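You operate a simulated robot arm through the tools that you are given. There is no shell and no other tool.

The job below is to be done with a simulated robot arm. You get a single attempt, and the scene is never put back.

Task
Slip the orange insole into the beige clog, the blue insole into the green clog.
Fine: toe first, flat on the bed; the clogs stay in the brown tray.

The check looks at the end state, three seconds after you hand in, the way a careful person would. Anything else that was tipped, shoved, dropped, spilled or broken makes it a failure.

Robot
A 6-joint arm with a fingered hand, fixed in place. Base frame: the origin is at the foot of the arm, x ahead of it, y to its left, z up. Units: mm, degrees, N and s.
With the tool pointing down near the work surface it reaches from about 240 to 460 mm from the base axis. Its first joint turns from -166.0 to 166.0 degrees. Payload 4 kg.
The tool frame sits at the grasp point between the pads (the TCP): z along the fingers, y along the line on which they close. The tips reach 22 mm beyond it. The gripper opens to 112 mm. The gripper's body begins 60 mm behind the TCP. The gripper is a hand of 4 fingers: y runs from the thumb to the fingers, the wrist lies at [0, 0, -218] in the tool frame.
Orientation is told as [roll, pitch, yaw] about the base's x, y, z axes, in that order, counted from this pose: with the fingers straight down and closing along the base's y, the tool's x points along the base's -x, its y along +y and its z along -z.

Tools
- The arm moves only by the tool step_arm. Its argument "increments" is text: rows parted by semicolons, each of 6 numbers parted by spaces: the shift along the tool's x, y, z in units of 200 mm (1.0 is 200 mm), then the turn, a rotation vector about the tool's x, y, z in units of 120 degrees (1.0 is 120 degrees). In form: dx dy dz ax ay az; .... A call has 1 to 20 rows; each row is the pose to reach, as a shift and turn from the pose commanded when the call began, along the tool's axes at that moment. A call with a number of a shift or a turn outside -1 to 1 is refused whole. Rows are played at 5 a second. More than 50 mm and 8.6 degrees between two rows, and nothing of the call is played. A pose out of reach is approached as far as the arm can. The call stops where the force on the tool passes 40 N (or 10 N more than at its start, if that is more) or the arm is blocked; 0.2 s more then pass. In this call time passes only in rows, and 0.2 s behind the last. It gives the time, the measured TCP pose, the force on the tool (base axes), the opening and the grip force at its end, in the units of the frame above (readings bear some noise), with the torque about the TCP (base axes, N m) and any sound that the robot's microphone picked up.
- Cameras (640 x 400 px; columns grow to the right, rows downward): "scene" is fixed at [50.6, 500.3, 1299.1]; the picture's right is [-0.63, -0.78, 0.00], its down [-0.41, 0.33, -0.85] and it looks along [0.66, -0.53, -0.52] (base axes); focal length 373 px, centre (320, 200). "wrist" rides on the gripper at [69, 4, -83] in the tool frame; the picture's right is [-0.06, 1.00, 0.00], its down [-0.77, -0.05, -0.64] and it looks along [-0.64, -0.04, 0.77] (tool axes); focal length 243 px, centre (320, 200). There is no depth. A picture from a camera that has moved, and an enlarged one, comes with that camera's place and axes in the base frame and with its lens.
- capture(camera): a new picture of that camera. It takes no simulated time.
- finger_targets(finger1, finger2, finger3, thumb_bend): sets how far each is bent, from 0 (flat) to 100 (curled in); at 30 the hand is open as for a grip, at 70 the pads meet at the TCP. One left out holds its place. A second passes; each finger stops where it meets its share of the squeeze, and holds until it gets a number again. It is the only way to open and close the hand. It gives what a move gives, with no picture; readings hold the bend of each and the force on the fingers (four entries, about 0 where the hand has none), thumb and palm.
- zoom(camera, box): a new picture of the part [left, top, right, bottom] of that camera's present view, enlarged. It takes no simulated time.
- close_job(): hands the job in; it is judged then, once.

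Places have to be worked out from the pictures, the camera data and where the tool is seen. Open the gripper and draw the arm clear of the work before you hand the job in, unless the task says otherwise.

The tools are called by a JSON object that holds its "api" and its "payload". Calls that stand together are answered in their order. step_arm: Moves the arm, as the interface text tells. Its arguments: {"type":"object","properties":{"increments":{"type":"string"}},"required":["increments"]} The other tools are called the same way: finger_targets (finger1, finger2, finger3, thumb_bend) moves the fingers one by one; capture (camera) takes a picture; zoom (camera, box) takes an enlarged picture of a part of a camera's view; close_job () hands the job in.

At the start:

```text
time: 0.0
tcp_pos: [461.1, -170.2, 995.0]
tool_rot: [0.0, 0.0, -0.1]
ft_force: [-0.5, 0.3, 0.4]
ft_torque: [0.01, 0.02, 0.0]
grip_width: 111.9
finger_force: 0.1
shape: jaw
bend: [30.0, 30.0, 30.0, 30.0]
finger forces: [0.1, 0.0, 0.0, 0.1, 0.0, 0.0]
```

scene: 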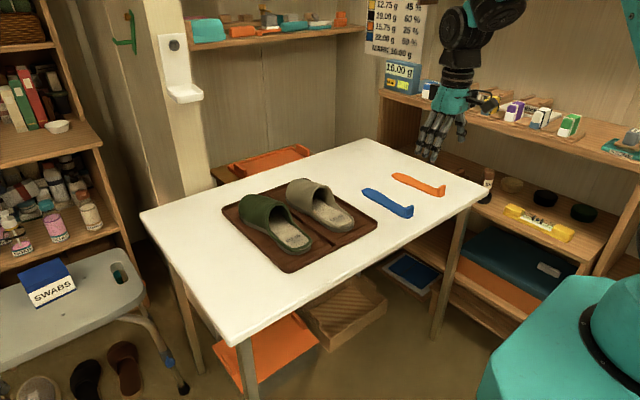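
wrist: 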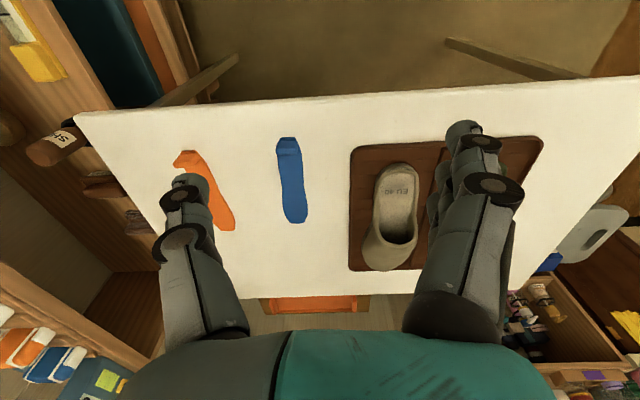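

I'll start by looking closer at the insoles, the clogs and the hand before I move anything.

{"api": "zoom", "payload": {"camera": "scene", "box": [340, 150, 480, 238]}}

{"api": "zoom", "payload": {"camera": "scene", "box": [210, 165, 390, 278]}}

{"api": "zoom", "payload": {"camera": "wrist", "box": [120, 90, 360, 240]}}

{"api": "zoom", "payload": {"camera": "wrist", "box": [330, 110, 570, 290]}}

{"api": "zoom", "payload": {"camera": "scene", "box": [380, 0, 560, 180]}}

```text
4.55 times, centred on (410, 194) of scene
camera zoom: at [50.6, 500.3, 1299.1], right [-0.63, -0.78, 0.0], down [-0.41, 0.33, -0.85], along [0.66, -0.53, -0.52], focal length 1697 px, centre (-89, 227)
```

zoom: 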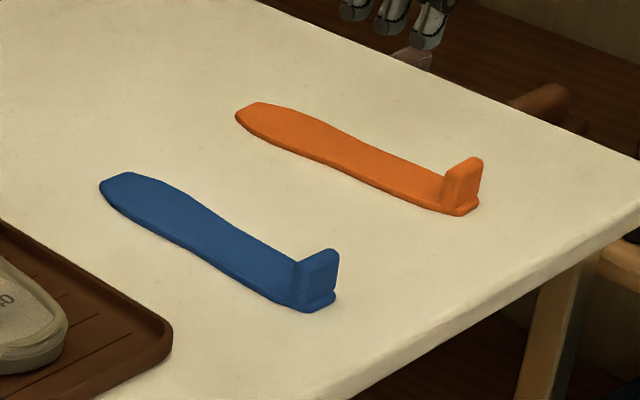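

```text
3.54 times, centred on (300, 222) of scene
camera zoom: at [50.6, 500.3, 1299.1], right [-0.63, -0.78, 0.0], down [-0.41, 0.33, -0.85], along [0.66, -0.53, -0.52], focal length 1322 px, centre (391, 124)
```

zoom: 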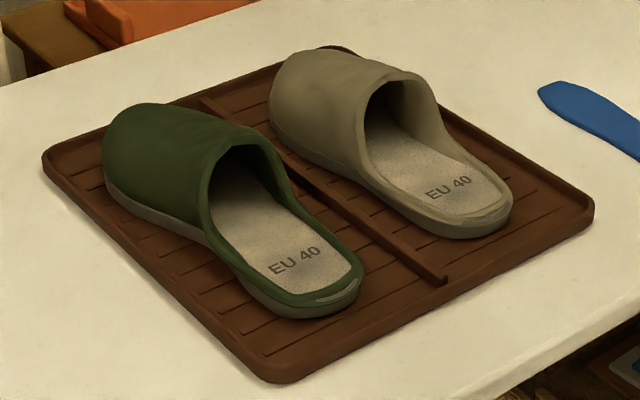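

```text
2.67 times, centred on (240, 165) of wrist
camera zoom: at [390.6, -166.4, 1077.0], right [0.06, 1.0, 0.0], down [0.77, -0.05, 0.64], along [0.64, -0.04, -0.77], focal length 647 px, centre (533, 293)
```

zoom: 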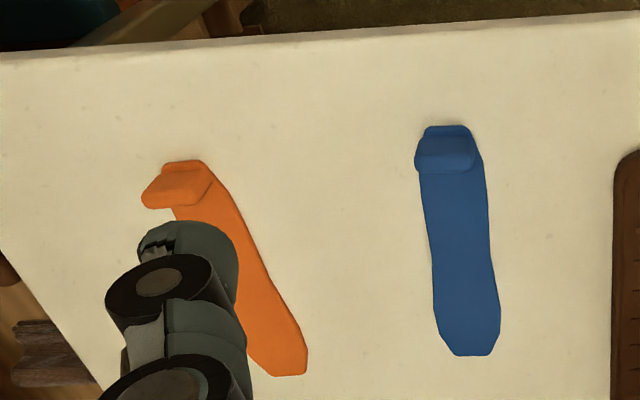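

```text
2.22 times, centred on (450, 200) of wrist
camera zoom: at [390.6, -166.4, 1077.0], right [0.06, 1.0, 0.0], down [0.77, -0.05, 0.64], along [0.64, -0.04, -0.77], focal length 539 px, centre (31, 200)
```

zoom: 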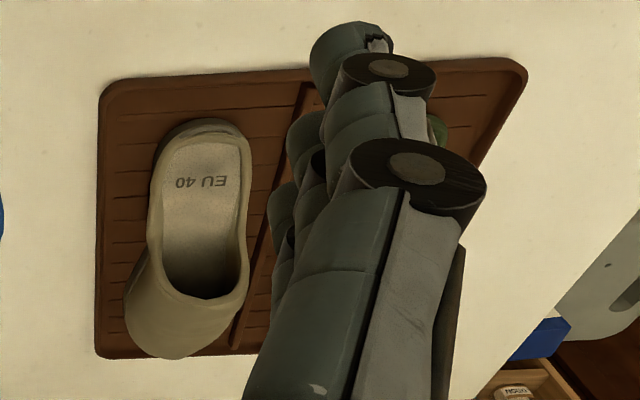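

```text
2.22 times, centred on (470, 90) of scene
camera zoom: at [50.6, 500.3, 1299.1], right [-0.63, -0.78, 0.0], down [-0.41, 0.33, -0.85], along [0.66, -0.53, -0.52], focal length 830 px, centre (-13, 444)
```

zoom: 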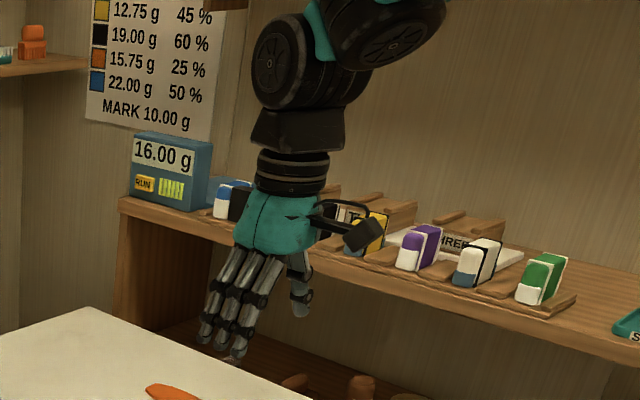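

The insoles lie with their toes away from the robot, and each has an upright heel tab at the robot's end. The table is near z≈725–740. I'll move sideways at this height to see the clogs without the fingers in the way.

{"api": "step_arm", "payload": {"increments": "0 0.2 0 0 0 0; 0 0.4 0 0 0 0; 0 0.6 0 0 0 0; 0 0.8 0 0 0 0; 0 0.95 0 0 0 0"}}

{"api": "capture", "payload": {"camera": "wrist"}}

{"api": "capture", "payload": {"camera": "scene"}}

```text
time: 1.2
tcp_pos: [462.7, 19.3, 993.1]
tool_rot: [0.0, 0.0, 0.1]
ft_force: [-0.3, -0.1, 0.3]
ft_torque: [-0.01, 0.01, -0.03]
grip_width: 112.0
finger_force: 0.1
shape: jaw
bend: [30.0, 30.0, 30.0, 30.0]
finger forces: [0.0, 0.0, 0.0, 0.1, 0.0, 0.1]
```

```text
taken
camera wrist: at [391.2, 23.8, 1076.8], right [0.06, 1.0, 0.0], down [0.77, -0.05, 0.64], along [0.64, -0.04, -0.77], focal length 243 px, centre (320, 200)
```

wrist: 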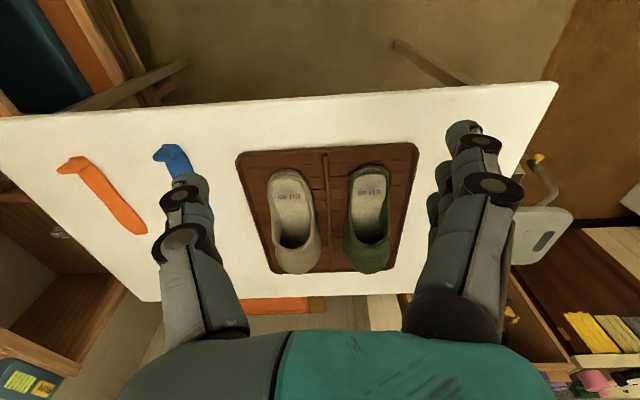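

```text
taken
```

scene: 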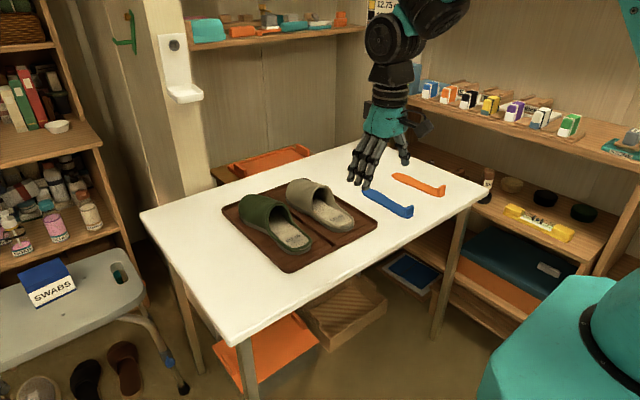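

Both clogs are now in clear view between the fingers, so I'll enlarge them to measure.

{"api": "zoom", "payload": {"camera": "wrist", "box": [220, 130, 440, 290]}}

{"api": "zoom", "payload": {"camera": "wrist", "box": [30, 130, 230, 255]}}

{"api": "zoom", "payload": {"camera": "scene", "box": [210, 170, 390, 280]}}

```text
2.50 times, centred on (330, 210) of wrist
camera zoom: at [391.2, 23.8, 1076.8], right [0.06, 1.0, 0.0], down [0.77, -0.05, 0.64], along [0.64, -0.04, -0.77], focal length 606 px, centre (295, 175)
```

zoom: 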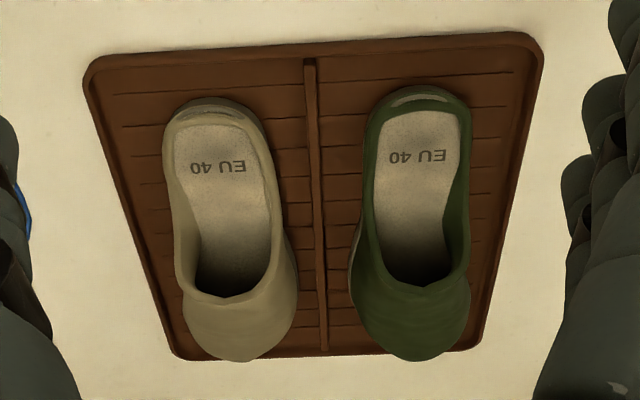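

```text
3.20 times, centred on (130, 192) of wrist
camera zoom: at [391.2, 23.8, 1076.8], right [0.06, 1.0, 0.0], down [0.77, -0.05, 0.64], along [0.64, -0.04, -0.77], focal length 776 px, centre (928, 224)
```

zoom: 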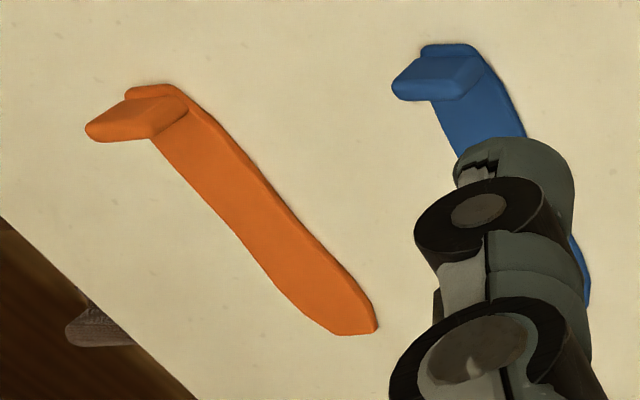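

```text
3.56 times, centred on (300, 225) of scene
camera zoom: at [50.6, 500.3, 1299.1], right [-0.63, -0.78, 0.0], down [-0.41, 0.33, -0.85], along [0.66, -0.53, -0.52], focal length 1328 px, centre (391, 111)
```

zoom: 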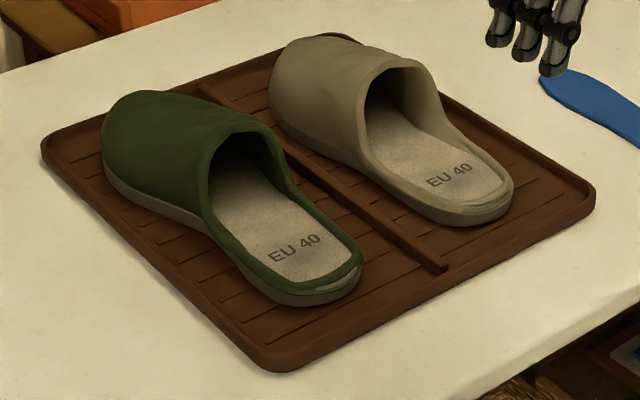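

Comparing the two wrist views puts the table at z≈721. The blue insole runs from heel (555,-225) to toe (744,-235), and the orange one from heel (569,-387) to toe (758,-381). The clog heels are near (601,-43) and (601,88). These lie beyond the reach quoted for a tool pointing down, so I'll test how far it reaches with a forward tilt, up in free air.

{"api": "step_arm", "payload": {"increments": "-0.1 0 0 0 -0.06 0; -0.2 0 0 0 -0.12 0; -0.3 0 0 0 -0.18 0; -0.4 0 0 0 -0.24 0; -0.5 0 0 0 -0.3 0; -0.6 0 0 0 -0.36 0; -0.7 0 0 0 -0.375 0"}}

{"api": "capture", "payload": {"camera": "scene"}}

{"api": "capture", "payload": {"camera": "wrist"}}

```text
time: 2.8
tcp_pos: [600.5, 19.0, 994.7]
tool_rot: [0.0, -45.0, -0.1]
ft_force: [-0.3, 0.3, -0.5]
ft_torque: [0.0, -0.01, 0.0]
grip_width: 112.3
finger_force: 0.1
shape: jaw
bend: [30.0, 30.0, 30.0, 30.0]
finger forces: [0.0, 0.0, 0.0, 0.0, 0.1, 0.1]
```

```text
taken
```

scene: 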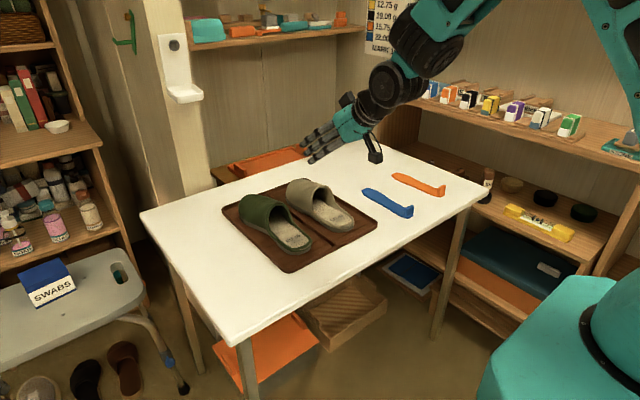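

```text
taken
camera wrist: at [492.5, 23.4, 1003.4], right [0.04, 1.0, 0.05], down [0.09, -0.05, 1.0], along [1.0, -0.04, -0.09], focal length 243 px, centre (320, 200)
```

wrist: 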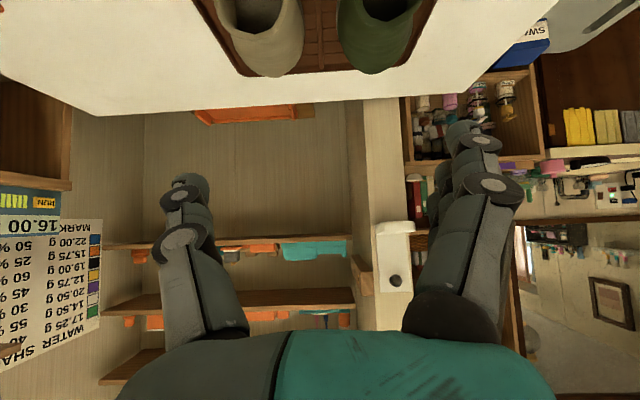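

The 45° tilt works at x=600. I'll look closely at the hand to learn the finger spacing and how far the camera housing sticks out.

{"api": "zoom", "payload": {"camera": "scene", "box": [290, 70, 450, 170]}}

{"api": "zoom", "payload": {"camera": "wrist", "box": [400, 90, 560, 340]}}

```text
4.00 times, centred on (370, 120) of scene
camera zoom: at [50.6, 500.3, 1299.1], right [-0.63, -0.78, 0.0], down [-0.41, 0.33, -0.85], along [0.66, -0.53, -0.52], focal length 1494 px, centre (120, 520)
```

zoom: 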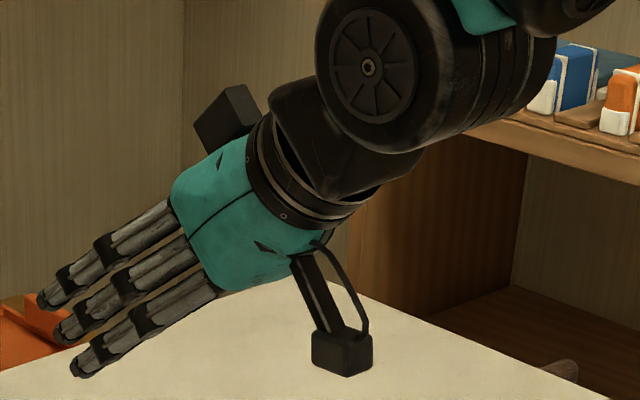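

```text
1.60 times, centred on (480, 215) of wrist
camera zoom: at [492.5, 23.4, 1003.4], right [0.04, 1.0, 0.05], down [0.09, -0.05, 1.0], along [1.0, -0.04, -0.09], focal length 388 px, centre (64, 176)
```

zoom: 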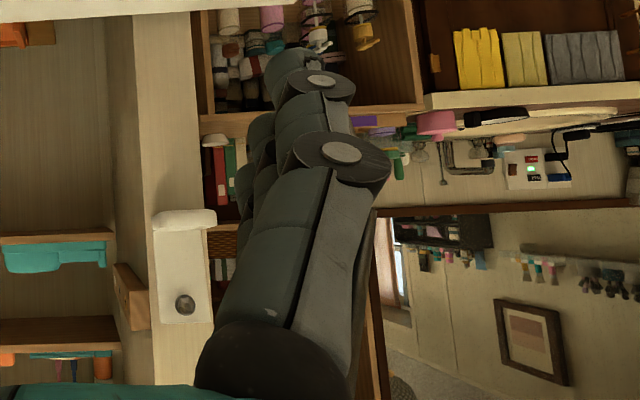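

The fingers sit about 19 mm apart along tool x, and the camera box hangs on the +x side. Next I'll check reach toward the orange tab, the farthest target, staying well above the table.

{"api": "step_arm", "payload": {"increments": "0.06 -0.2 0 0 0 0; 0.12 -0.4 0 0 0 0; 0.18 -0.6 0 0 0 0; 0.24 -0.8 0 0 0 0; 0.3 -1 0 0 0 0"}}

{"api": "step_arm", "payload": {"increments": "0.06 -0.2 0.06 0 0 0; 0.12 -0.4 0.12 0 0 0; 0.18 -0.6 0.18 0 0 0; 0.24 -0.8 0.24 0 0 0; 0.3 -1 0.3 0 0 0"}}

{"api": "capture", "payload": {"camera": "scene"}}

{"api": "capture", "payload": {"camera": "wrist"}}

```text
time: 4.0
tcp_pos: [558.7, -181.1, 951.6]
tool_rot: [-0.1, -44.9, 0.0]
ft_force: [-0.1, 0.0, 0.0]
ft_torque: [0.04, -0.04, 0.02]
grip_width: 112.0
finger_force: 0.0
shape: jaw
bend: [30.0, 30.0, 30.0, 30.0]
finger forces: [0.0, 0.1, 0.0, 0.0, 0.1, 0.0]
```

```text
time: 5.2
tcp_pos: [559.2, -381.6, 868.8]
tool_rot: [0.0, -45.2, 0.0]
ft_force: [-0.4, 0.6, 1.2]
ft_torque: [0.02, -0.03, 0.01]
grip_width: 111.6
finger_force: 0.1
shape: jaw
bend: [30.0, 30.0, 30.0, 30.0]
finger forces: [0.1, 0.0, 0.1, 0.0, 0.0, 0.0]
```

```text
taken
```

scene: 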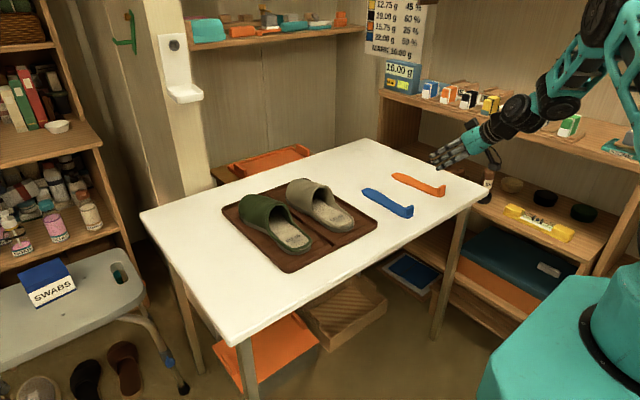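

```text
taken
camera wrist: at [449.8, -377.0, 877.6], right [0.04, 1.0, 0.04], down [0.09, -0.05, 1.0], along [1.0, -0.04, -0.09], focal length 243 px, centre (320, 200)
```

wrist: 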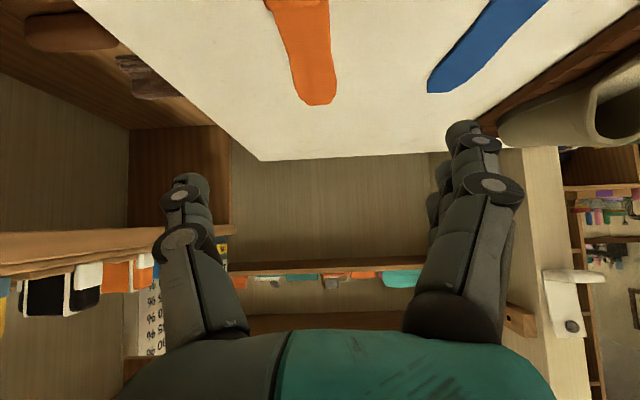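

A 45° tilt is reached here with room to spare. I'll stand the tool up toward vertical in place to find the least tilt the arm can hold at this radius.

{"api": "step_arm", "payload": {"increments": "0 0 0 0 0.065 0; 0 0 0 0 0.13 0; 0 0 0 0 0.195 0; 0 0 0 0 0.26 0; 0 0 0 0 0.325 0; 0 0 0 0 0.375 0"}}

{"api": "capture", "payload": {"camera": "wrist"}}

{"api": "capture", "payload": {"camera": "scene"}}

```text
time: 6.6
tcp_pos: [557.7, -381.5, 867.9]
tool_rot: [0.0, 0.0, 0.0]
ft_force: [0.2, 1.2, 0.6]
ft_torque: [0.04, -0.03, 0.01]
grip_width: 111.8
finger_force: 0.0
shape: jaw
bend: [30.0, 30.0, 30.0, 30.0]
finger forces: [0.0, 0.0, 0.0, 0.0, 0.0, 0.0]
```

```text
taken
camera wrist: at [488.1, -376.4, 950.4], right [0.06, 1.0, 0.0], down [0.77, -0.05, 0.64], along [0.64, -0.04, -0.77], focal length 243 px, centre (320, 200)
```

wrist: 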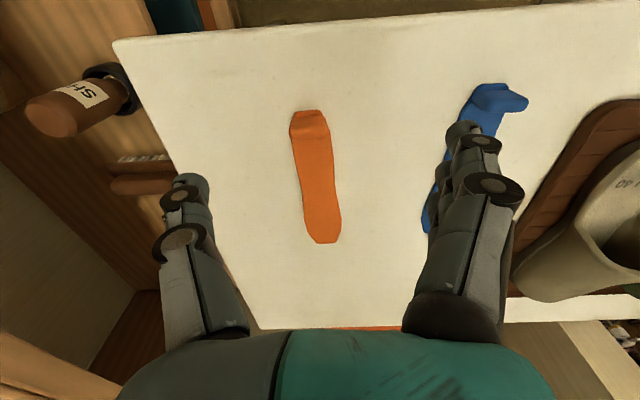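

```text
taken
```

scene: 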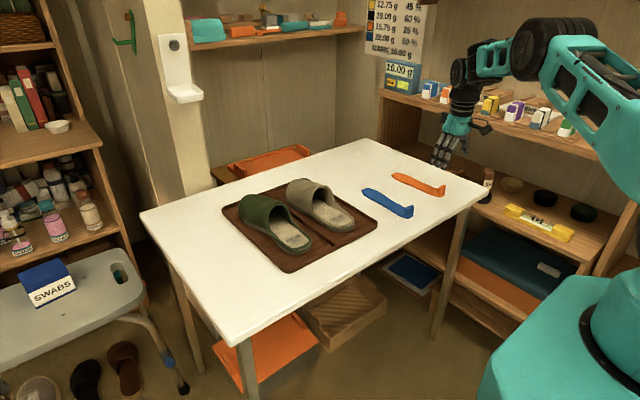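

The arm holds the tool vertical even here, at r≈676, so a vertical grasp is possible. I'll enlarge the orange insole to measure its tab.

{"api": "zoom", "payload": {"camera": "wrist", "box": [250, 90, 390, 250]}}

{"api": "zoom", "payload": {"camera": "wrist", "box": [280, 100, 345, 150]}}

{"api": "zoom", "payload": {"camera": "scene", "box": [380, 160, 460, 210]}}

```text
2.50 times, centred on (320, 170) of wrist
camera zoom: at [488.1, -376.4, 950.4], right [0.06, 1.0, 0.0], down [0.77, -0.05, 0.64], along [0.64, -0.04, -0.77], focal length 606 px, centre (320, 275)
```

zoom: 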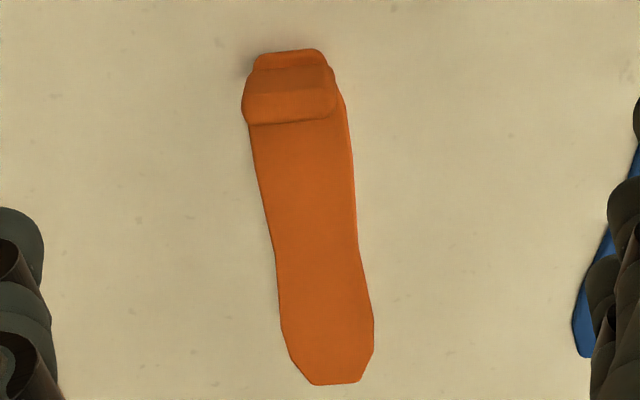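

```text
8.00 times, centred on (312, 125) of wrist
camera zoom: at [488.1, -376.4, 950.4], right [0.06, 1.0, 0.0], down [0.77, -0.05, 0.64], along [0.64, -0.04, -0.77], focal length 1941 px, centre (380, 800)
```

zoom: 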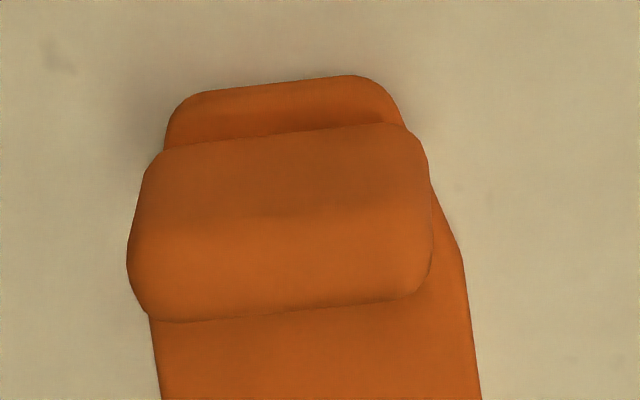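

```text
8.00 times, centred on (420, 185) of scene
camera zoom: at [50.6, 500.3, 1299.1], right [-0.63, -0.78, 0.0], down [-0.41, 0.33, -0.85], along [0.66, -0.53, -0.52], focal length 2987 px, centre (-480, 320)
```

zoom: 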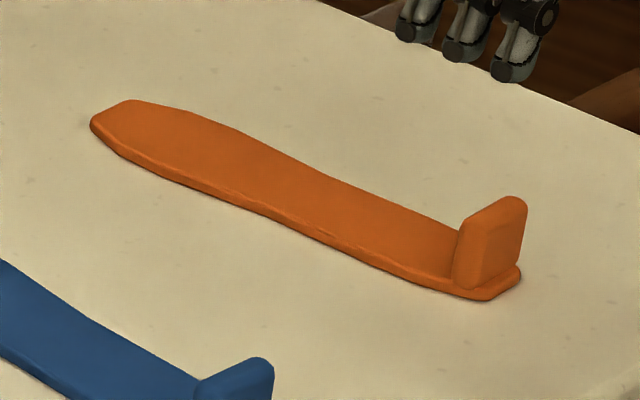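

I'll enlarge the tab further to tell its faces apart and get its thickness and height.

{"api": "zoom", "payload": {"camera": "scene", "box": [430, 178, 454, 202]}}

{"api": "zoom", "payload": {"camera": "scene", "box": [394, 196, 422, 222]}}

{"api": "zoom", "payload": {"camera": "wrist", "box": [460, 70, 540, 130]}}

```text
16.00 times, centred on (442, 190) of scene
camera zoom: at [50.6, 500.3, 1299.1], right [-0.63, -0.78, 0.0], down [-0.41, 0.33, -0.85], along [0.66, -0.53, -0.52], focal length 5974 px, centre (-1632, 360)
```

zoom: 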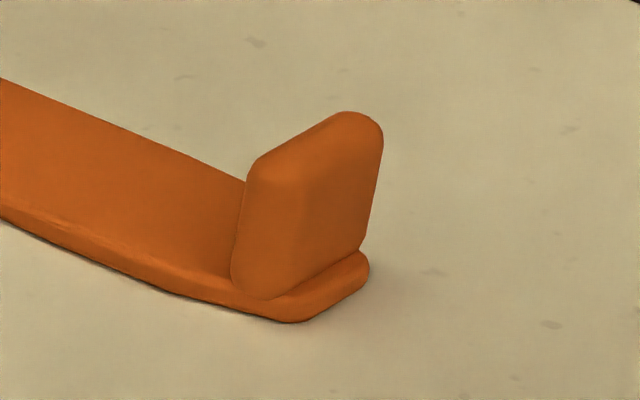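

```text
15.38 times, centred on (408, 209) of scene
camera zoom: at [50.6, 500.3, 1299.1], right [-0.63, -0.78, 0.0], down [-0.41, 0.33, -0.85], along [0.66, -0.53, -0.52], focal length 5744 px, centre (-1034, 62)
```

zoom: 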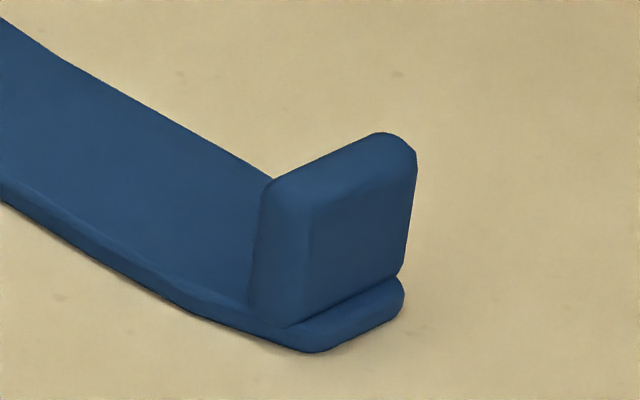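

```text
6.67 times, centred on (500, 100) of wrist
camera zoom: at [488.1, -376.4, 950.4], right [0.06, 1.0, 0.0], down [0.77, -0.05, 0.64], along [0.64, -0.04, -0.77], focal length 1618 px, centre (-880, 867)
```

zoom: 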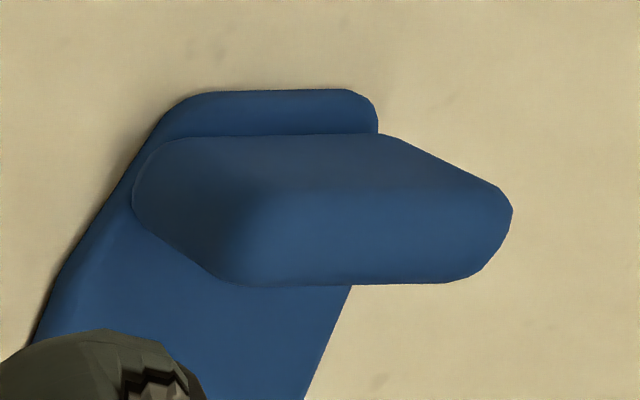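

The tabs are roughly 30 mm wide, 25 mm tall and 8 mm thick, with the orange one centred near (577,-392). I'll grip a tab across its thickness, so I need to turn the tool +90° in yaw. That puts the thumb toward the toe, the fingers on the heel side, and the camera looking from the side. I'll do the turn here in free air.

{"api": "step_arm", "payload": {"increments": "0 0 0 0 0 -0.0682; 0 0 0 0 0 -0.1364; 0 0 0 0 0 -0.2046; 0 0 0 0 0 -0.2728; 0 0 0 0 0 -0.341; 0 0 0 0 0 -0.4092; 0 0 0 0 0 -0.4774; 0 0 0 0 0 -0.5456; 0 0 0 0 0 -0.6138; 0 0 0 0 0 -0.682; 0 0 0 0 0 -0.75; 0 0 0 0 0 -0.777"}}

{"api": "capture", "payload": {"camera": "wrist"}}

{"api": "capture", "payload": {"camera": "scene"}}

```text
time: 9.2
tcp_pos: [558.4, -380.7, 867.5]
tool_rot: [0.2, -0.3, 93.3]
ft_force: [-0.1, 0.0, 0.6]
ft_torque: [0.0, 0.01, -0.01]
grip_width: 111.8
finger_force: 0.1
shape: jaw
bend: [30.0, 30.0, 30.0, 30.0]
finger forces: [0.0, 0.0, 0.0, 0.0, 0.1, 0.0]
out of reach, approached as far as the arm can: row 6, 7
```

```text
taken
camera wrist: at [557.1, -450.6, 949.8], right [-1.0, 0.01, 0.0], down [0.01, 0.76, 0.65], along [0.0, 0.65, -0.76], focal length 243 px, centre (320, 200)
```

wrist: 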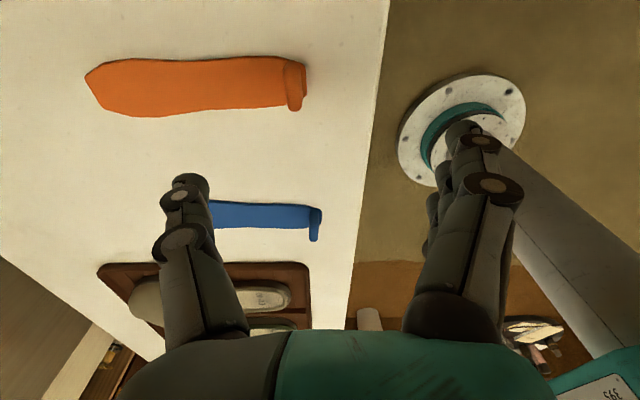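

```text
taken
```

scene: 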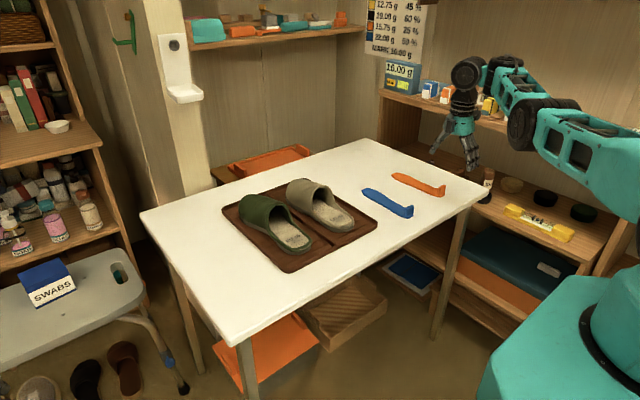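

The turn succeeded: yaw reads 93.3, with the thumb on the toe side. I'll enlarge the orange tab from this side view to refine its x position.

{"api": "zoom", "payload": {"camera": "wrist", "box": [70, 40, 330, 140]}}

{"api": "zoom", "payload": {"camera": "wrist", "box": [260, 45, 340, 125]}}

```text
2.46 times, centred on (200, 90) of wrist
camera zoom: at [557.1, -450.6, 949.8], right [-1.0, 0.01, 0.0], down [0.01, 0.76, 0.65], along [0.0, 0.65, -0.76], focal length 597 px, centre (615, 471)
```

zoom: 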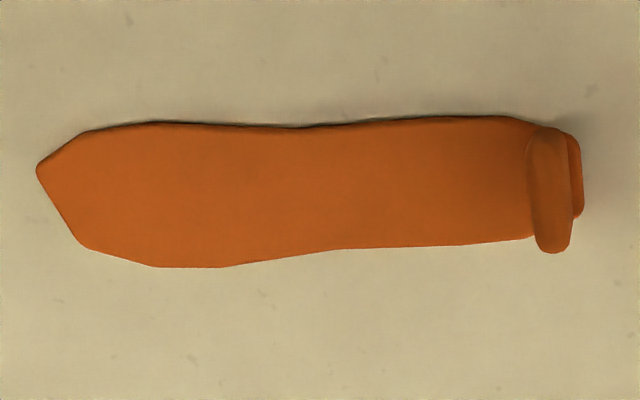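

```text
5.00 times, centred on (300, 85) of wrist
camera zoom: at [557.1, -450.6, 949.8], right [-1.0, 0.01, 0.0], down [0.01, 0.76, 0.65], along [0.0, 0.65, -0.76], focal length 1213 px, centre (420, 775)
```

zoom: 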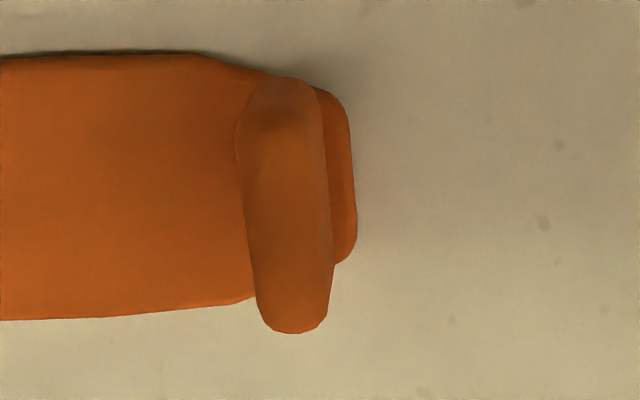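

The tab spans about x 572–583 and y -411..-379. Before descending I'll half-close the hand in the air to see how the opening follows the bend.

{"api": "finger_targets", "payload": {"finger1": 55, "finger2": 55, "finger3": 55, "thumb_bend": 55}}

{"api": "capture", "payload": {"camera": "wrist"}}

{"api": "zoom", "payload": {"camera": "scene", "box": [400, 80, 520, 200]}}

```text
time: 10.2
tcp_pos: [559.4, -380.0, 867.8]
tool_rot: [0.2, -0.3, 93.1]
ft_force: [-0.1, -0.1, -0.1]
ft_torque: [-0.01, 0.04, -0.01]
grip_width: 44.4
finger_force: 0.1
shape: fingers
bend: [55.0, 55.0, 55.0, 55.0]
finger forces: [0.0, 0.0, 0.0, 0.0, 0.1, 0.0]
```

```text
taken
camera wrist: at [557.0, -450.6, 949.9], right [-1.0, 0.01, 0.0], down [0.01, 0.76, 0.65], along [0.0, 0.65, -0.76], focal length 243 px, centre (320, 200)
```

wrist: 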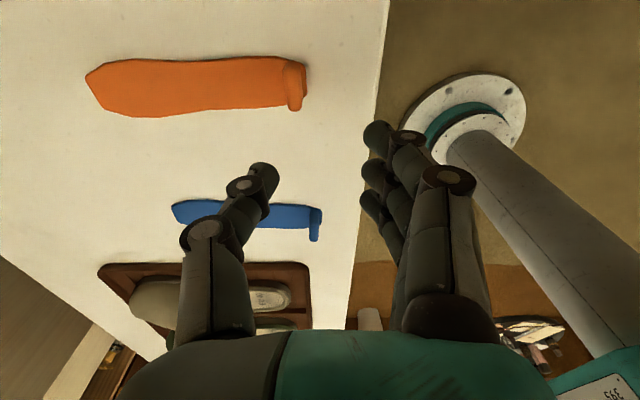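

```text
3.33 times, centred on (460, 140) of scene
camera zoom: at [50.6, 500.3, 1299.1], right [-0.63, -0.78, 0.0], down [-0.41, 0.33, -0.85], along [0.66, -0.53, -0.52], focal length 1245 px, centre (-147, 400)
```

zoom: 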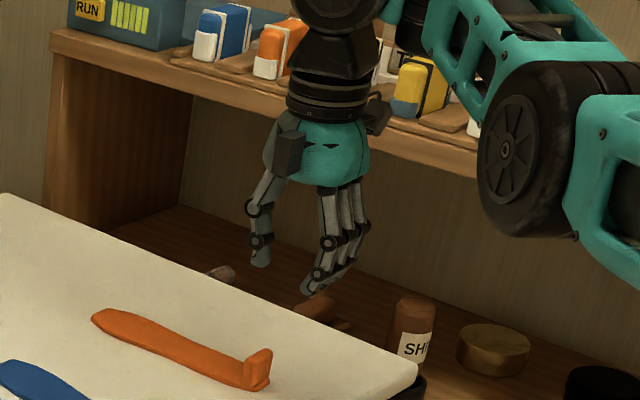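

At bend 55 the opening is 44 mm, which leaves good room on each side of the ~10 mm tab. I'll centre over the orange tab at (577.5,-393.5) and come down to z≈790 to check.

{"api": "step_arm", "payload": {"increments": "0.0705 -0.089 0 0 0 0; 0.0705 -0.089 0.15 0 0 0; 0.0705 -0.089 0.3 0 0 0; 0.0705 -0.089 0.39 0 0 0"}}

{"api": "capture", "payload": {"camera": "wrist"}}

{"api": "zoom", "payload": {"camera": "scene", "box": [400, 110, 500, 210]}}

```text
time: 11.2
tcp_pos: [560.0, -377.7, 837.7]
tool_rot: [0.0, -2.3, 92.9]
ft_force: [-0.1, 0.9, -0.6]
ft_torque: [0.03, -0.02, -0.02]
grip_width: 44.5
finger_force: 0.0
shape: fingers
bend: [55.0, 55.0, 55.0, 55.0]
finger forces: [0.1, 0.0, 0.0, 0.0, 0.0, 0.0]
out of reach, approached as far as the arm can: row 1, 2, 3, 4
```

```text
taken
camera wrist: at [558.7, -450.2, 917.8], right [-1.0, 0.01, 0.0], down [0.01, 0.74, 0.67], along [0.01, 0.67, -0.74], focal length 243 px, centre (320, 200)
```

wrist: 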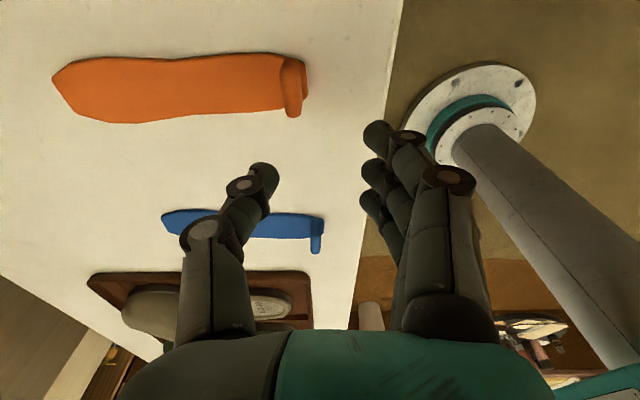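

```text
4.00 times, centred on (450, 160) of scene
camera zoom: at [50.6, 500.3, 1299.1], right [-0.63, -0.78, 0.0], down [-0.41, 0.33, -0.85], along [0.66, -0.53, -0.52], focal length 1494 px, centre (-200, 360)
```

zoom: 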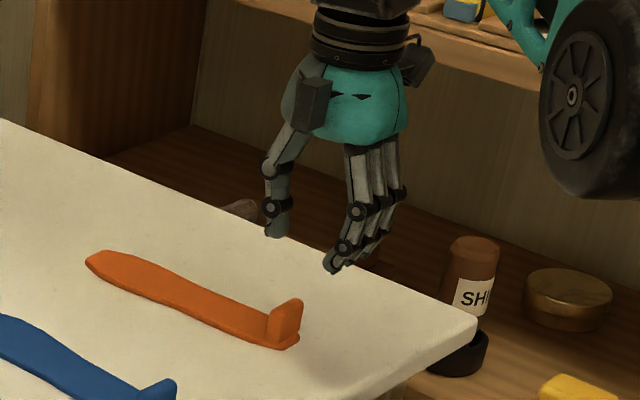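

The arm ran out of reach at r≈675 with the tool vertical, so the orange tab needs a forward tilt. I'll back off up and toward the base, which will also show which pose the next increments are counted from.

{"api": "step_arm", "payload": {"increments": "0 0.1 -0.2 0 0 0; 0 0.2 -0.4 0 0 0; 0 0.3 -0.45 0 0 0"}}

```text
time: 12.0
tcp_pos: [508.9, -388.0, 930.7]
tool_rot: [0.2, -0.1, 93.2]
ft_force: [1.3, -0.1, 0.4]
ft_torque: [0.0, 0.01, 0.01]
grip_width: 44.4
finger_force: 0.2
shape: fingers
bend: [55.0, 55.0, 55.0, 55.0]
finger forces: [0.0, 0.1, 0.1, 0.0, 0.0, 0.1]
out of reach, approached as far as the arm can: row 3
```

I'll draw in toward the base, where the wrist has room, then turn back to a yaw of about 2.6°.

{"api": "step_arm", "payload": {"increments": "-0.1 0.13 0 0 0 0; -0.2 0.26 0 0 0 0; -0.31 0.38 0 0 0 0; -0.31 0.38 0 0 0 0.0686; -0.31 0.38 0 0 0 0.1372; -0.31 0.38 0 0 0 0.2058; -0.31 0.38 0 0 0 0.2744; -0.31 0.38 0 0 0 0.343; -0.31 0.38 0 0 0 0.4116; -0.31 0.38 0 0 0 0.4802; -0.31 0.38 0 0 0 0.5488; -0.31 0.38 0 0 0 0.6174; -0.31 0.38 0 0 0 0.686; -0.31 0.38 0 0 0 0.755"}}

```text
time: 15.0
tcp_pos: [505.1, -390.9, 949.4]
tool_rot: [0.1, 0.1, 2.4]
ft_force: [-0.9, -0.5, -0.1]
ft_torque: [0.02, 0.0, 0.01]
grip_width: 44.7
finger_force: 0.2
shape: fingers
bend: [55.0, 55.0, 55.0, 55.0]
finger forces: [0.0, 0.0, 0.1, 0.0, 0.0, 0.0]
out of reach, approached as far as the arm can: row 1, 2, 3, 4, 5, 6, 7, 8, 9, 10, 11, 12, 13, 14
```

Something limits the inward move, though the rotation completed. I'll look at the arm's posture.

{"api": "capture", "payload": {"camera": "scene"}}

{"api": "capture", "payload": {"camera": "wrist"}}

```text
taken
```

scene: 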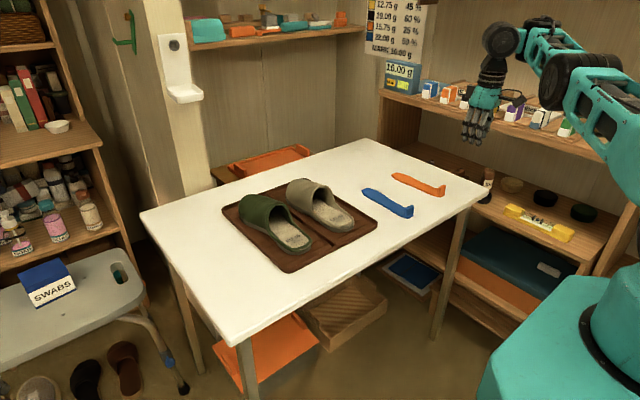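

```text
taken
camera wrist: at [434.2, -389.9, 1031.9], right [0.02, 1.0, 0.0], down [0.77, -0.02, 0.64], along [0.64, -0.01, -0.77], focal length 243 px, centre (320, 200)
```

wrist: 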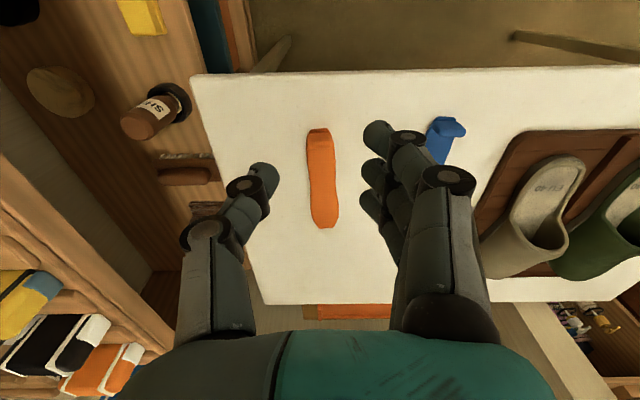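

The posture looks normal, so I'll try a small move in +y toward the starting region to see how the arm responds.

{"api": "step_arm", "payload": {"increments": "0 0.15 -0.05 0 0 0; 0 0.3 -0.1 0 0 0"}}

```text
time: 15.6
tcp_pos: [528.2, -350.0, 975.4]
tool_rot: [0.1, 0.1, 2.6]
ft_force: [-0.4, -0.5, 0.4]
ft_torque: [-0.03, -0.01, 0.01]
grip_width: 44.6
finger_force: 0.0
shape: fingers
bend: [55.0, 55.0, 55.0, 55.0]
finger forces: [0.1, 0.0, 0.0, 0.1, 0.0, 0.0]
out of reach, approached as far as the arm can: row 1, 2
```

All the recent stuck poses sit at roughly the same distance from the shoulder, so the elbow seems to be straightened against its stop. I'll move downward across the arm line to flex it again, staying well above the table.

{"api": "step_arm", "payload": {"increments": "-0.0465 -0.034 0.225 0 0 0; -0.087 -0.063 0.45 0 0 0; -0.026 -0.019 0.6 0 0 0"}}

{"api": "capture", "payload": {"camera": "scene"}}

```text
time: 16.4
tcp_pos: [535.0, -353.6, 864.0]
tool_rot: [0.4, 0.3, 2.6]
ft_force: [-0.3, -0.3, 0.1]
ft_torque: [0.02, 0.01, -0.04]
grip_width: 44.5
finger_force: 0.1
shape: fingers
bend: [55.0, 55.0, 55.0, 55.0]
finger forces: [0.1, 0.0, 0.0, 0.1, 0.0, 0.1]
out of reach, approached as far as the arm can: row 3
```

```text
taken
```

scene: 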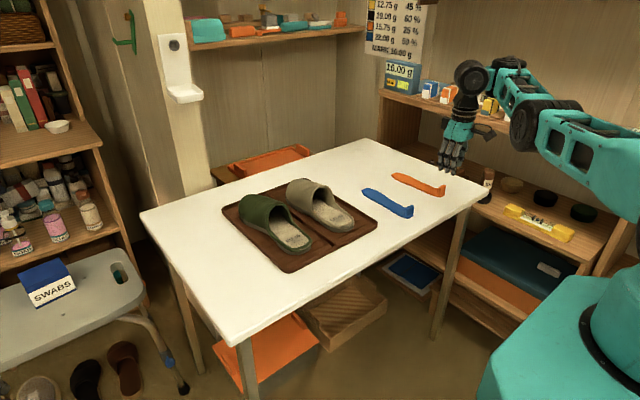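

The elbow is clearly below the wrist now, so it flipped during the yaw turn. I'll stretch the arm straight up high, then come down and inward so that it bends back with the elbow up.

{"api": "step_arm", "payload": {"increments": "-0.0364 -0.0265 -0.18 0 0 0; -0.097 -0.0707 -0.355 0 0 0; -0.1616 -0.1178 -0.53 0 0 0; -0.121 -0.088 -0.45 0 0 0; -0.121 -0.088 -0.3 0 0 0; -0.133 -0.097 -0.125 0 0 0; -0.133 -0.097 0 0 0 0; -0.081 -0.059 0.075 0 0 0; 0.0606 0.044 0.1 0 0 0; 0.202 0.147 0.05 0 0 0; 0.343 0.25 0 0 0 0"}}

{"api": "capture", "payload": {"camera": "scene"}}

```text
time: 18.8
tcp_pos: [534.0, -353.5, 866.3]
tool_rot: [0.4, 0.4, 2.7]
ft_force: [0.3, 0.5, -0.4]
ft_torque: [-0.01, 0.0, -0.03]
grip_width: 44.5
finger_force: 0.0
shape: fingers
bend: [55.0, 55.0, 55.0, 55.0]
finger forces: [0.0, 0.0, 0.0, 0.1, 0.1, 0.0]
out of reach, approached as far as the arm can: row 8, 9, 10, 11
```

```text
taken
```

scene: 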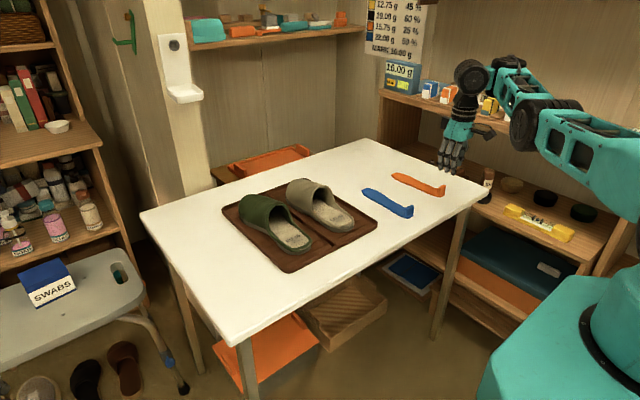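

The elbow is still below and the inner limit remains. I'll take the arm out to full stretch over the clear strip between the insoles and the tray, high up, before bringing it down.

{"api": "step_arm", "payload": {"increments": "-0.1393 0.1437 -0.08 0 0 0; -0.2786 0.2874 -0.16 0 0 0; -0.418 0.431 -0.24 0 0 0; -0.557 0.575 -0.32 0 0 0; -0.77 0.49 -0.42 0 0 0; -0.97 0.4156 -0.5 0 0 0"}}

{"api": "step_arm", "payload": {"increments": "-0.2 -0.06 0 0 0 0; -0.4 -0.12 0 0 0 0; -0.6 -0.18 0 0 0 0; -0.7 -0.2 0 0 0 0"}}

{"api": "capture", "payload": {"camera": "scene"}}

```text
time: 20.2
tcp_pos: [664.8, -237.4, 944.2]
tool_rot: [0.0, 0.0, 2.7]
ft_force: [-0.2, -0.1, 0.1]
ft_torque: [0.01, 0.0, 0.02]
grip_width: 44.6
finger_force: 0.1
shape: fingers
bend: [55.0, 55.0, 55.0, 55.0]
finger forces: [0.1, 0.1, 0.0, 0.0, 0.1, 0.0]
out of reach, approached as far as the arm can: row 5, 6
```

```text
time: 21.2
tcp_pos: [666.1, -239.1, 944.9]
tool_rot: [0.0, 0.0, 2.6]
ft_force: [0.2, -0.8, -0.1]
ft_torque: [0.0, 0.0, 0.02]
grip_width: 44.2
finger_force: 0.1
shape: fingers
bend: [55.0, 55.0, 55.0, 55.0]
finger forces: [0.0, 0.0, 0.0, 0.0, 0.0, 0.1]
out of reach, approached as far as the arm can: row 1, 2, 3, 4
```

```text
taken
```

scene: 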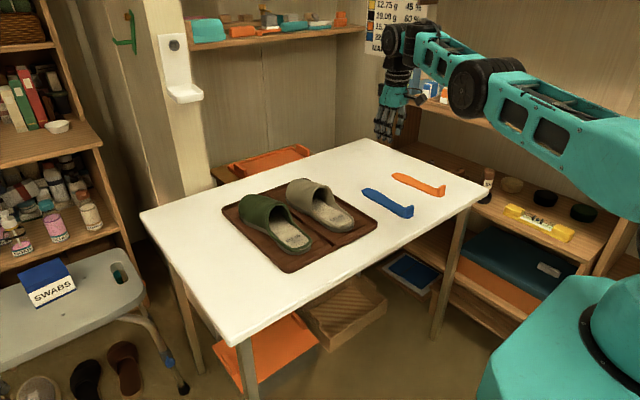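

The arm is now straight, with r≈708 at z=945. I'll go down along the limit and then inward, so that the elbow folds upward this time.

{"api": "step_arm", "payload": {"increments": "-0.0832 -0.0342 0.2 0 0 0; -0.148 -0.061 0.4 0 0 0; -0.1757 -0.0722 0.55 0 0 0; -0.023 -0.0095 0.575 0 0 0; 0.162 0.0665 0.56 0 0 0; 0.347 0.1425 0.525 0 0 0; 0.532 0.2185 0.475 0 0 0"}}

{"api": "capture", "payload": {"camera": "scene"}}

```text
time: 22.8
tcp_pos: [558.1, -203.0, 850.2]
tool_rot: [0.0, -0.2, 2.5]
ft_force: [1.0, -0.2, -0.5]
ft_torque: [0.0, 0.01, 0.0]
grip_width: 44.2
finger_force: 0.0
shape: fingers
bend: [55.0, 55.0, 55.0, 55.0]
finger forces: [0.0, 0.1, 0.1, 0.0, 0.0, 0.1]
out of reach, approached as far as the arm can: row 1, 2, 3
```

```text
taken
```

scene: 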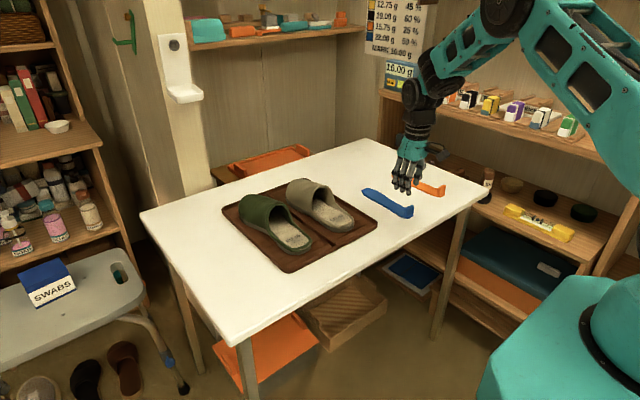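

The elbow is up again and there are no reach flags. Next I'll view the clogs from behind and low, to learn the rim height, the bed and the vamp opening.

{"api": "step_arm", "payload": {"increments": "0.049 0.197 -0.05 0 -0.0417 0; 0.099 0.395 -0.08 0 -0.0834 0; 0.148 0.592 -0.1 0 -0.125 0; 0.198 0.79 -0.1 0 -0.1667 0; 0.247 0.987 -0.1 0 -0.208 0"}}

{"api": "capture", "payload": {"camera": "wrist"}}

{"api": "capture", "payload": {"camera": "scene"}}

```text
time: 24.0
tcp_pos: [497.9, -6.3, 870.4]
tool_rot: [0.0, -25.0, 2.6]
ft_force: [-0.4, -0.7, 0.3]
ft_torque: [-0.01, -0.01, 0.02]
grip_width: 44.3
finger_force: 0.0
shape: fingers
bend: [55.0, 55.0, 55.0, 55.0]
finger forces: [0.0, 0.0, 0.0, 0.0, 0.0, 0.1]
```

```text
taken
camera wrist: at [399.0, -6.5, 916.4], right [0.01, 1.0, 0.03], down [0.42, -0.03, 0.91], along [0.91, 0.0, -0.42], focal length 243 px, centre (320, 200)
```

wrist: 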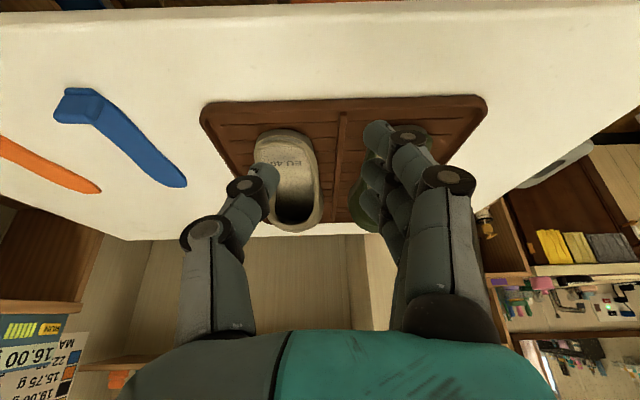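

```text
taken
```

scene: 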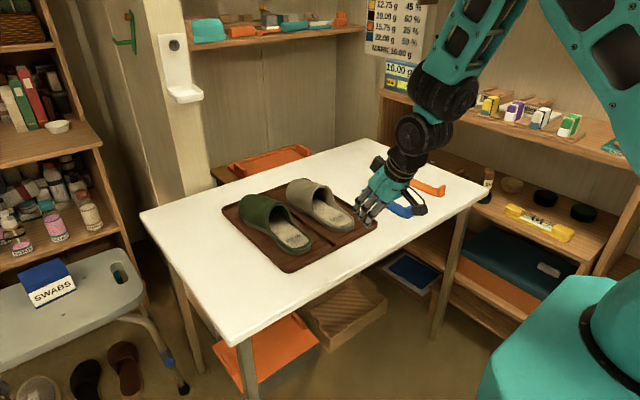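

I'll level the tool here and then turn to yaw -90 to see whether that side is reachable with the elbow up.

{"api": "step_arm", "payload": {"increments": "0 0 -0.05 0 0.07 0; 0 0 -0.1 0 0.14 0; 0 0 -0.15 0 0.208 0"}}

{"api": "step_arm", "payload": {"increments": "0 0 0 0 0 0.07; 0 0 0 0 0 0.14; 0 0 0 0 0 0.21; 0 0 0 0 0 0.28; 0 0 0 0 0 0.35; 0 0 0 0 0 0.42; 0 0 0 0 0 0.49; 0 0 0 0 0 0.56; 0 0 0 0 0 0.63; 0 0 0 0 0 0.7; 0 0 0 0 0 0.77"}}

{"api": "capture", "payload": {"camera": "wrist"}}

{"api": "capture", "payload": {"camera": "scene"}}

```text
time: 24.8
tcp_pos: [484.8, -5.5, 897.6]
tool_rot: [0.1, 0.1, 2.6]
ft_force: [0.2, -0.1, 0.6]
ft_torque: [-0.02, -0.05, -0.02]
grip_width: 43.7
finger_force: 0.1
shape: fingers
bend: [55.0, 55.0, 55.0, 55.0]
finger forces: [0.0, 0.1, 0.0, 0.1, 0.1, 0.1]
```

```text
time: 27.2
tcp_pos: [485.1, -7.2, 896.0]
tool_rot: [-0.1, 0.0, -90.0]
ft_force: [-0.4, -0.6, 0.0]
ft_torque: [-0.02, -0.01, 0.0]
grip_width: 44.1
finger_force: 0.1
shape: fingers
bend: [55.0, 55.0, 55.0, 55.0]
finger forces: [0.0, 0.0, 0.0, 0.1, 0.0, 0.1]
```

```text
taken
camera wrist: at [488.5, 62.3, 980.1], right [1.0, -0.06, 0.0], down [-0.05, -0.77, 0.64], along [-0.04, -0.64, -0.77], focal length 243 px, centre (320, 200)
```

wrist: 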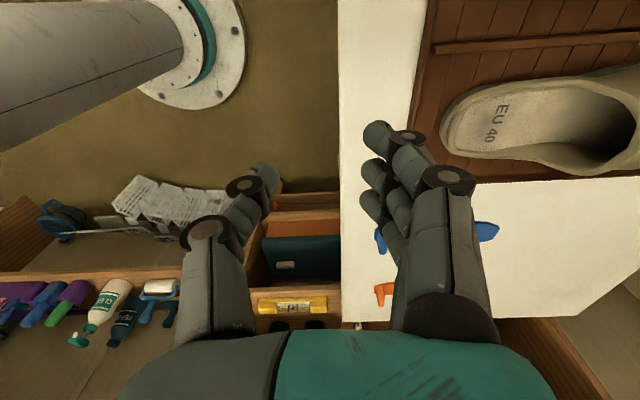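

```text
taken
```

scene: 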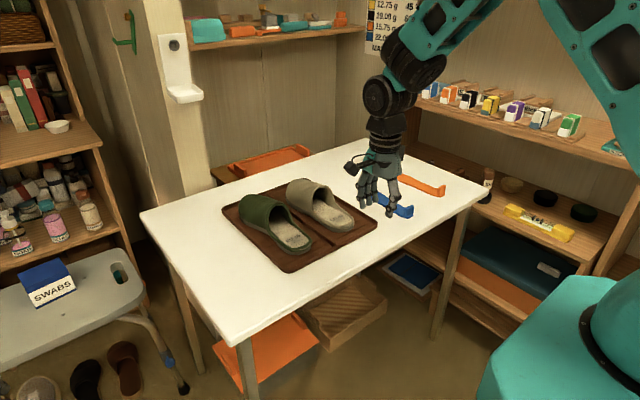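

Yaw -90 works with the elbow up. Now I'll curl the two outer fingers to see whether they clear the pinch zone between the thumb and middle finger.

{"api": "finger_targets", "payload": {"finger1": 100, "finger2": 55, "finger3": 100, "thumb_bend": 55}}

{"api": "capture", "payload": {"camera": "wrist"}}

{"api": "zoom", "payload": {"camera": "scene", "box": [330, 120, 430, 230]}}

```text
time: 28.2
tcp_pos: [484.5, -7.1, 897.4]
tool_rot: [0.0, 0.1, -89.8]
ft_force: [0.0, 0.2, 0.4]
ft_torque: [0.0, 0.0, -0.01]
grip_width: 35.6
finger_force: 0.0
shape: fingers
bend: [100.0, 55.0, 100.0, 55.0]
finger forces: [0.0, 0.0, 0.0, 0.1, 0.0, 0.0]
```

```text
taken
camera wrist: at [488.3, 62.3, 980.1], right [1.0, -0.06, 0.0], down [-0.05, -0.77, 0.64], along [-0.04, -0.64, -0.77], focal length 243 px, centre (320, 200)
```

wrist: 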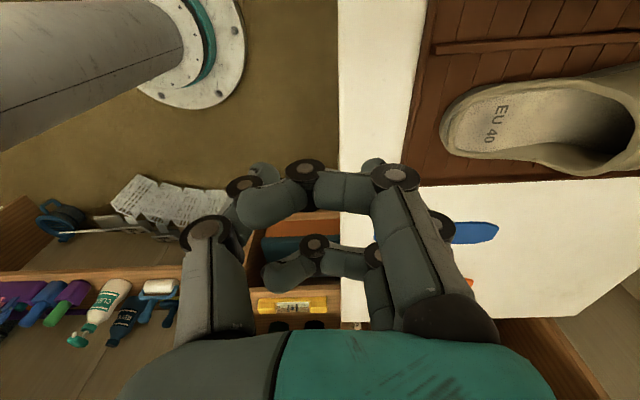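

```text
3.64 times, centred on (380, 175) of scene
camera zoom: at [50.6, 500.3, 1299.1], right [-0.63, -0.78, 0.0], down [-0.41, 0.33, -0.85], along [0.66, -0.53, -0.52], focal length 1358 px, centre (102, 291)
```

zoom: 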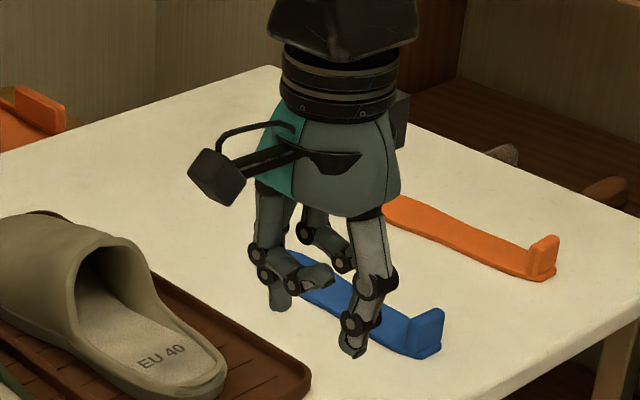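

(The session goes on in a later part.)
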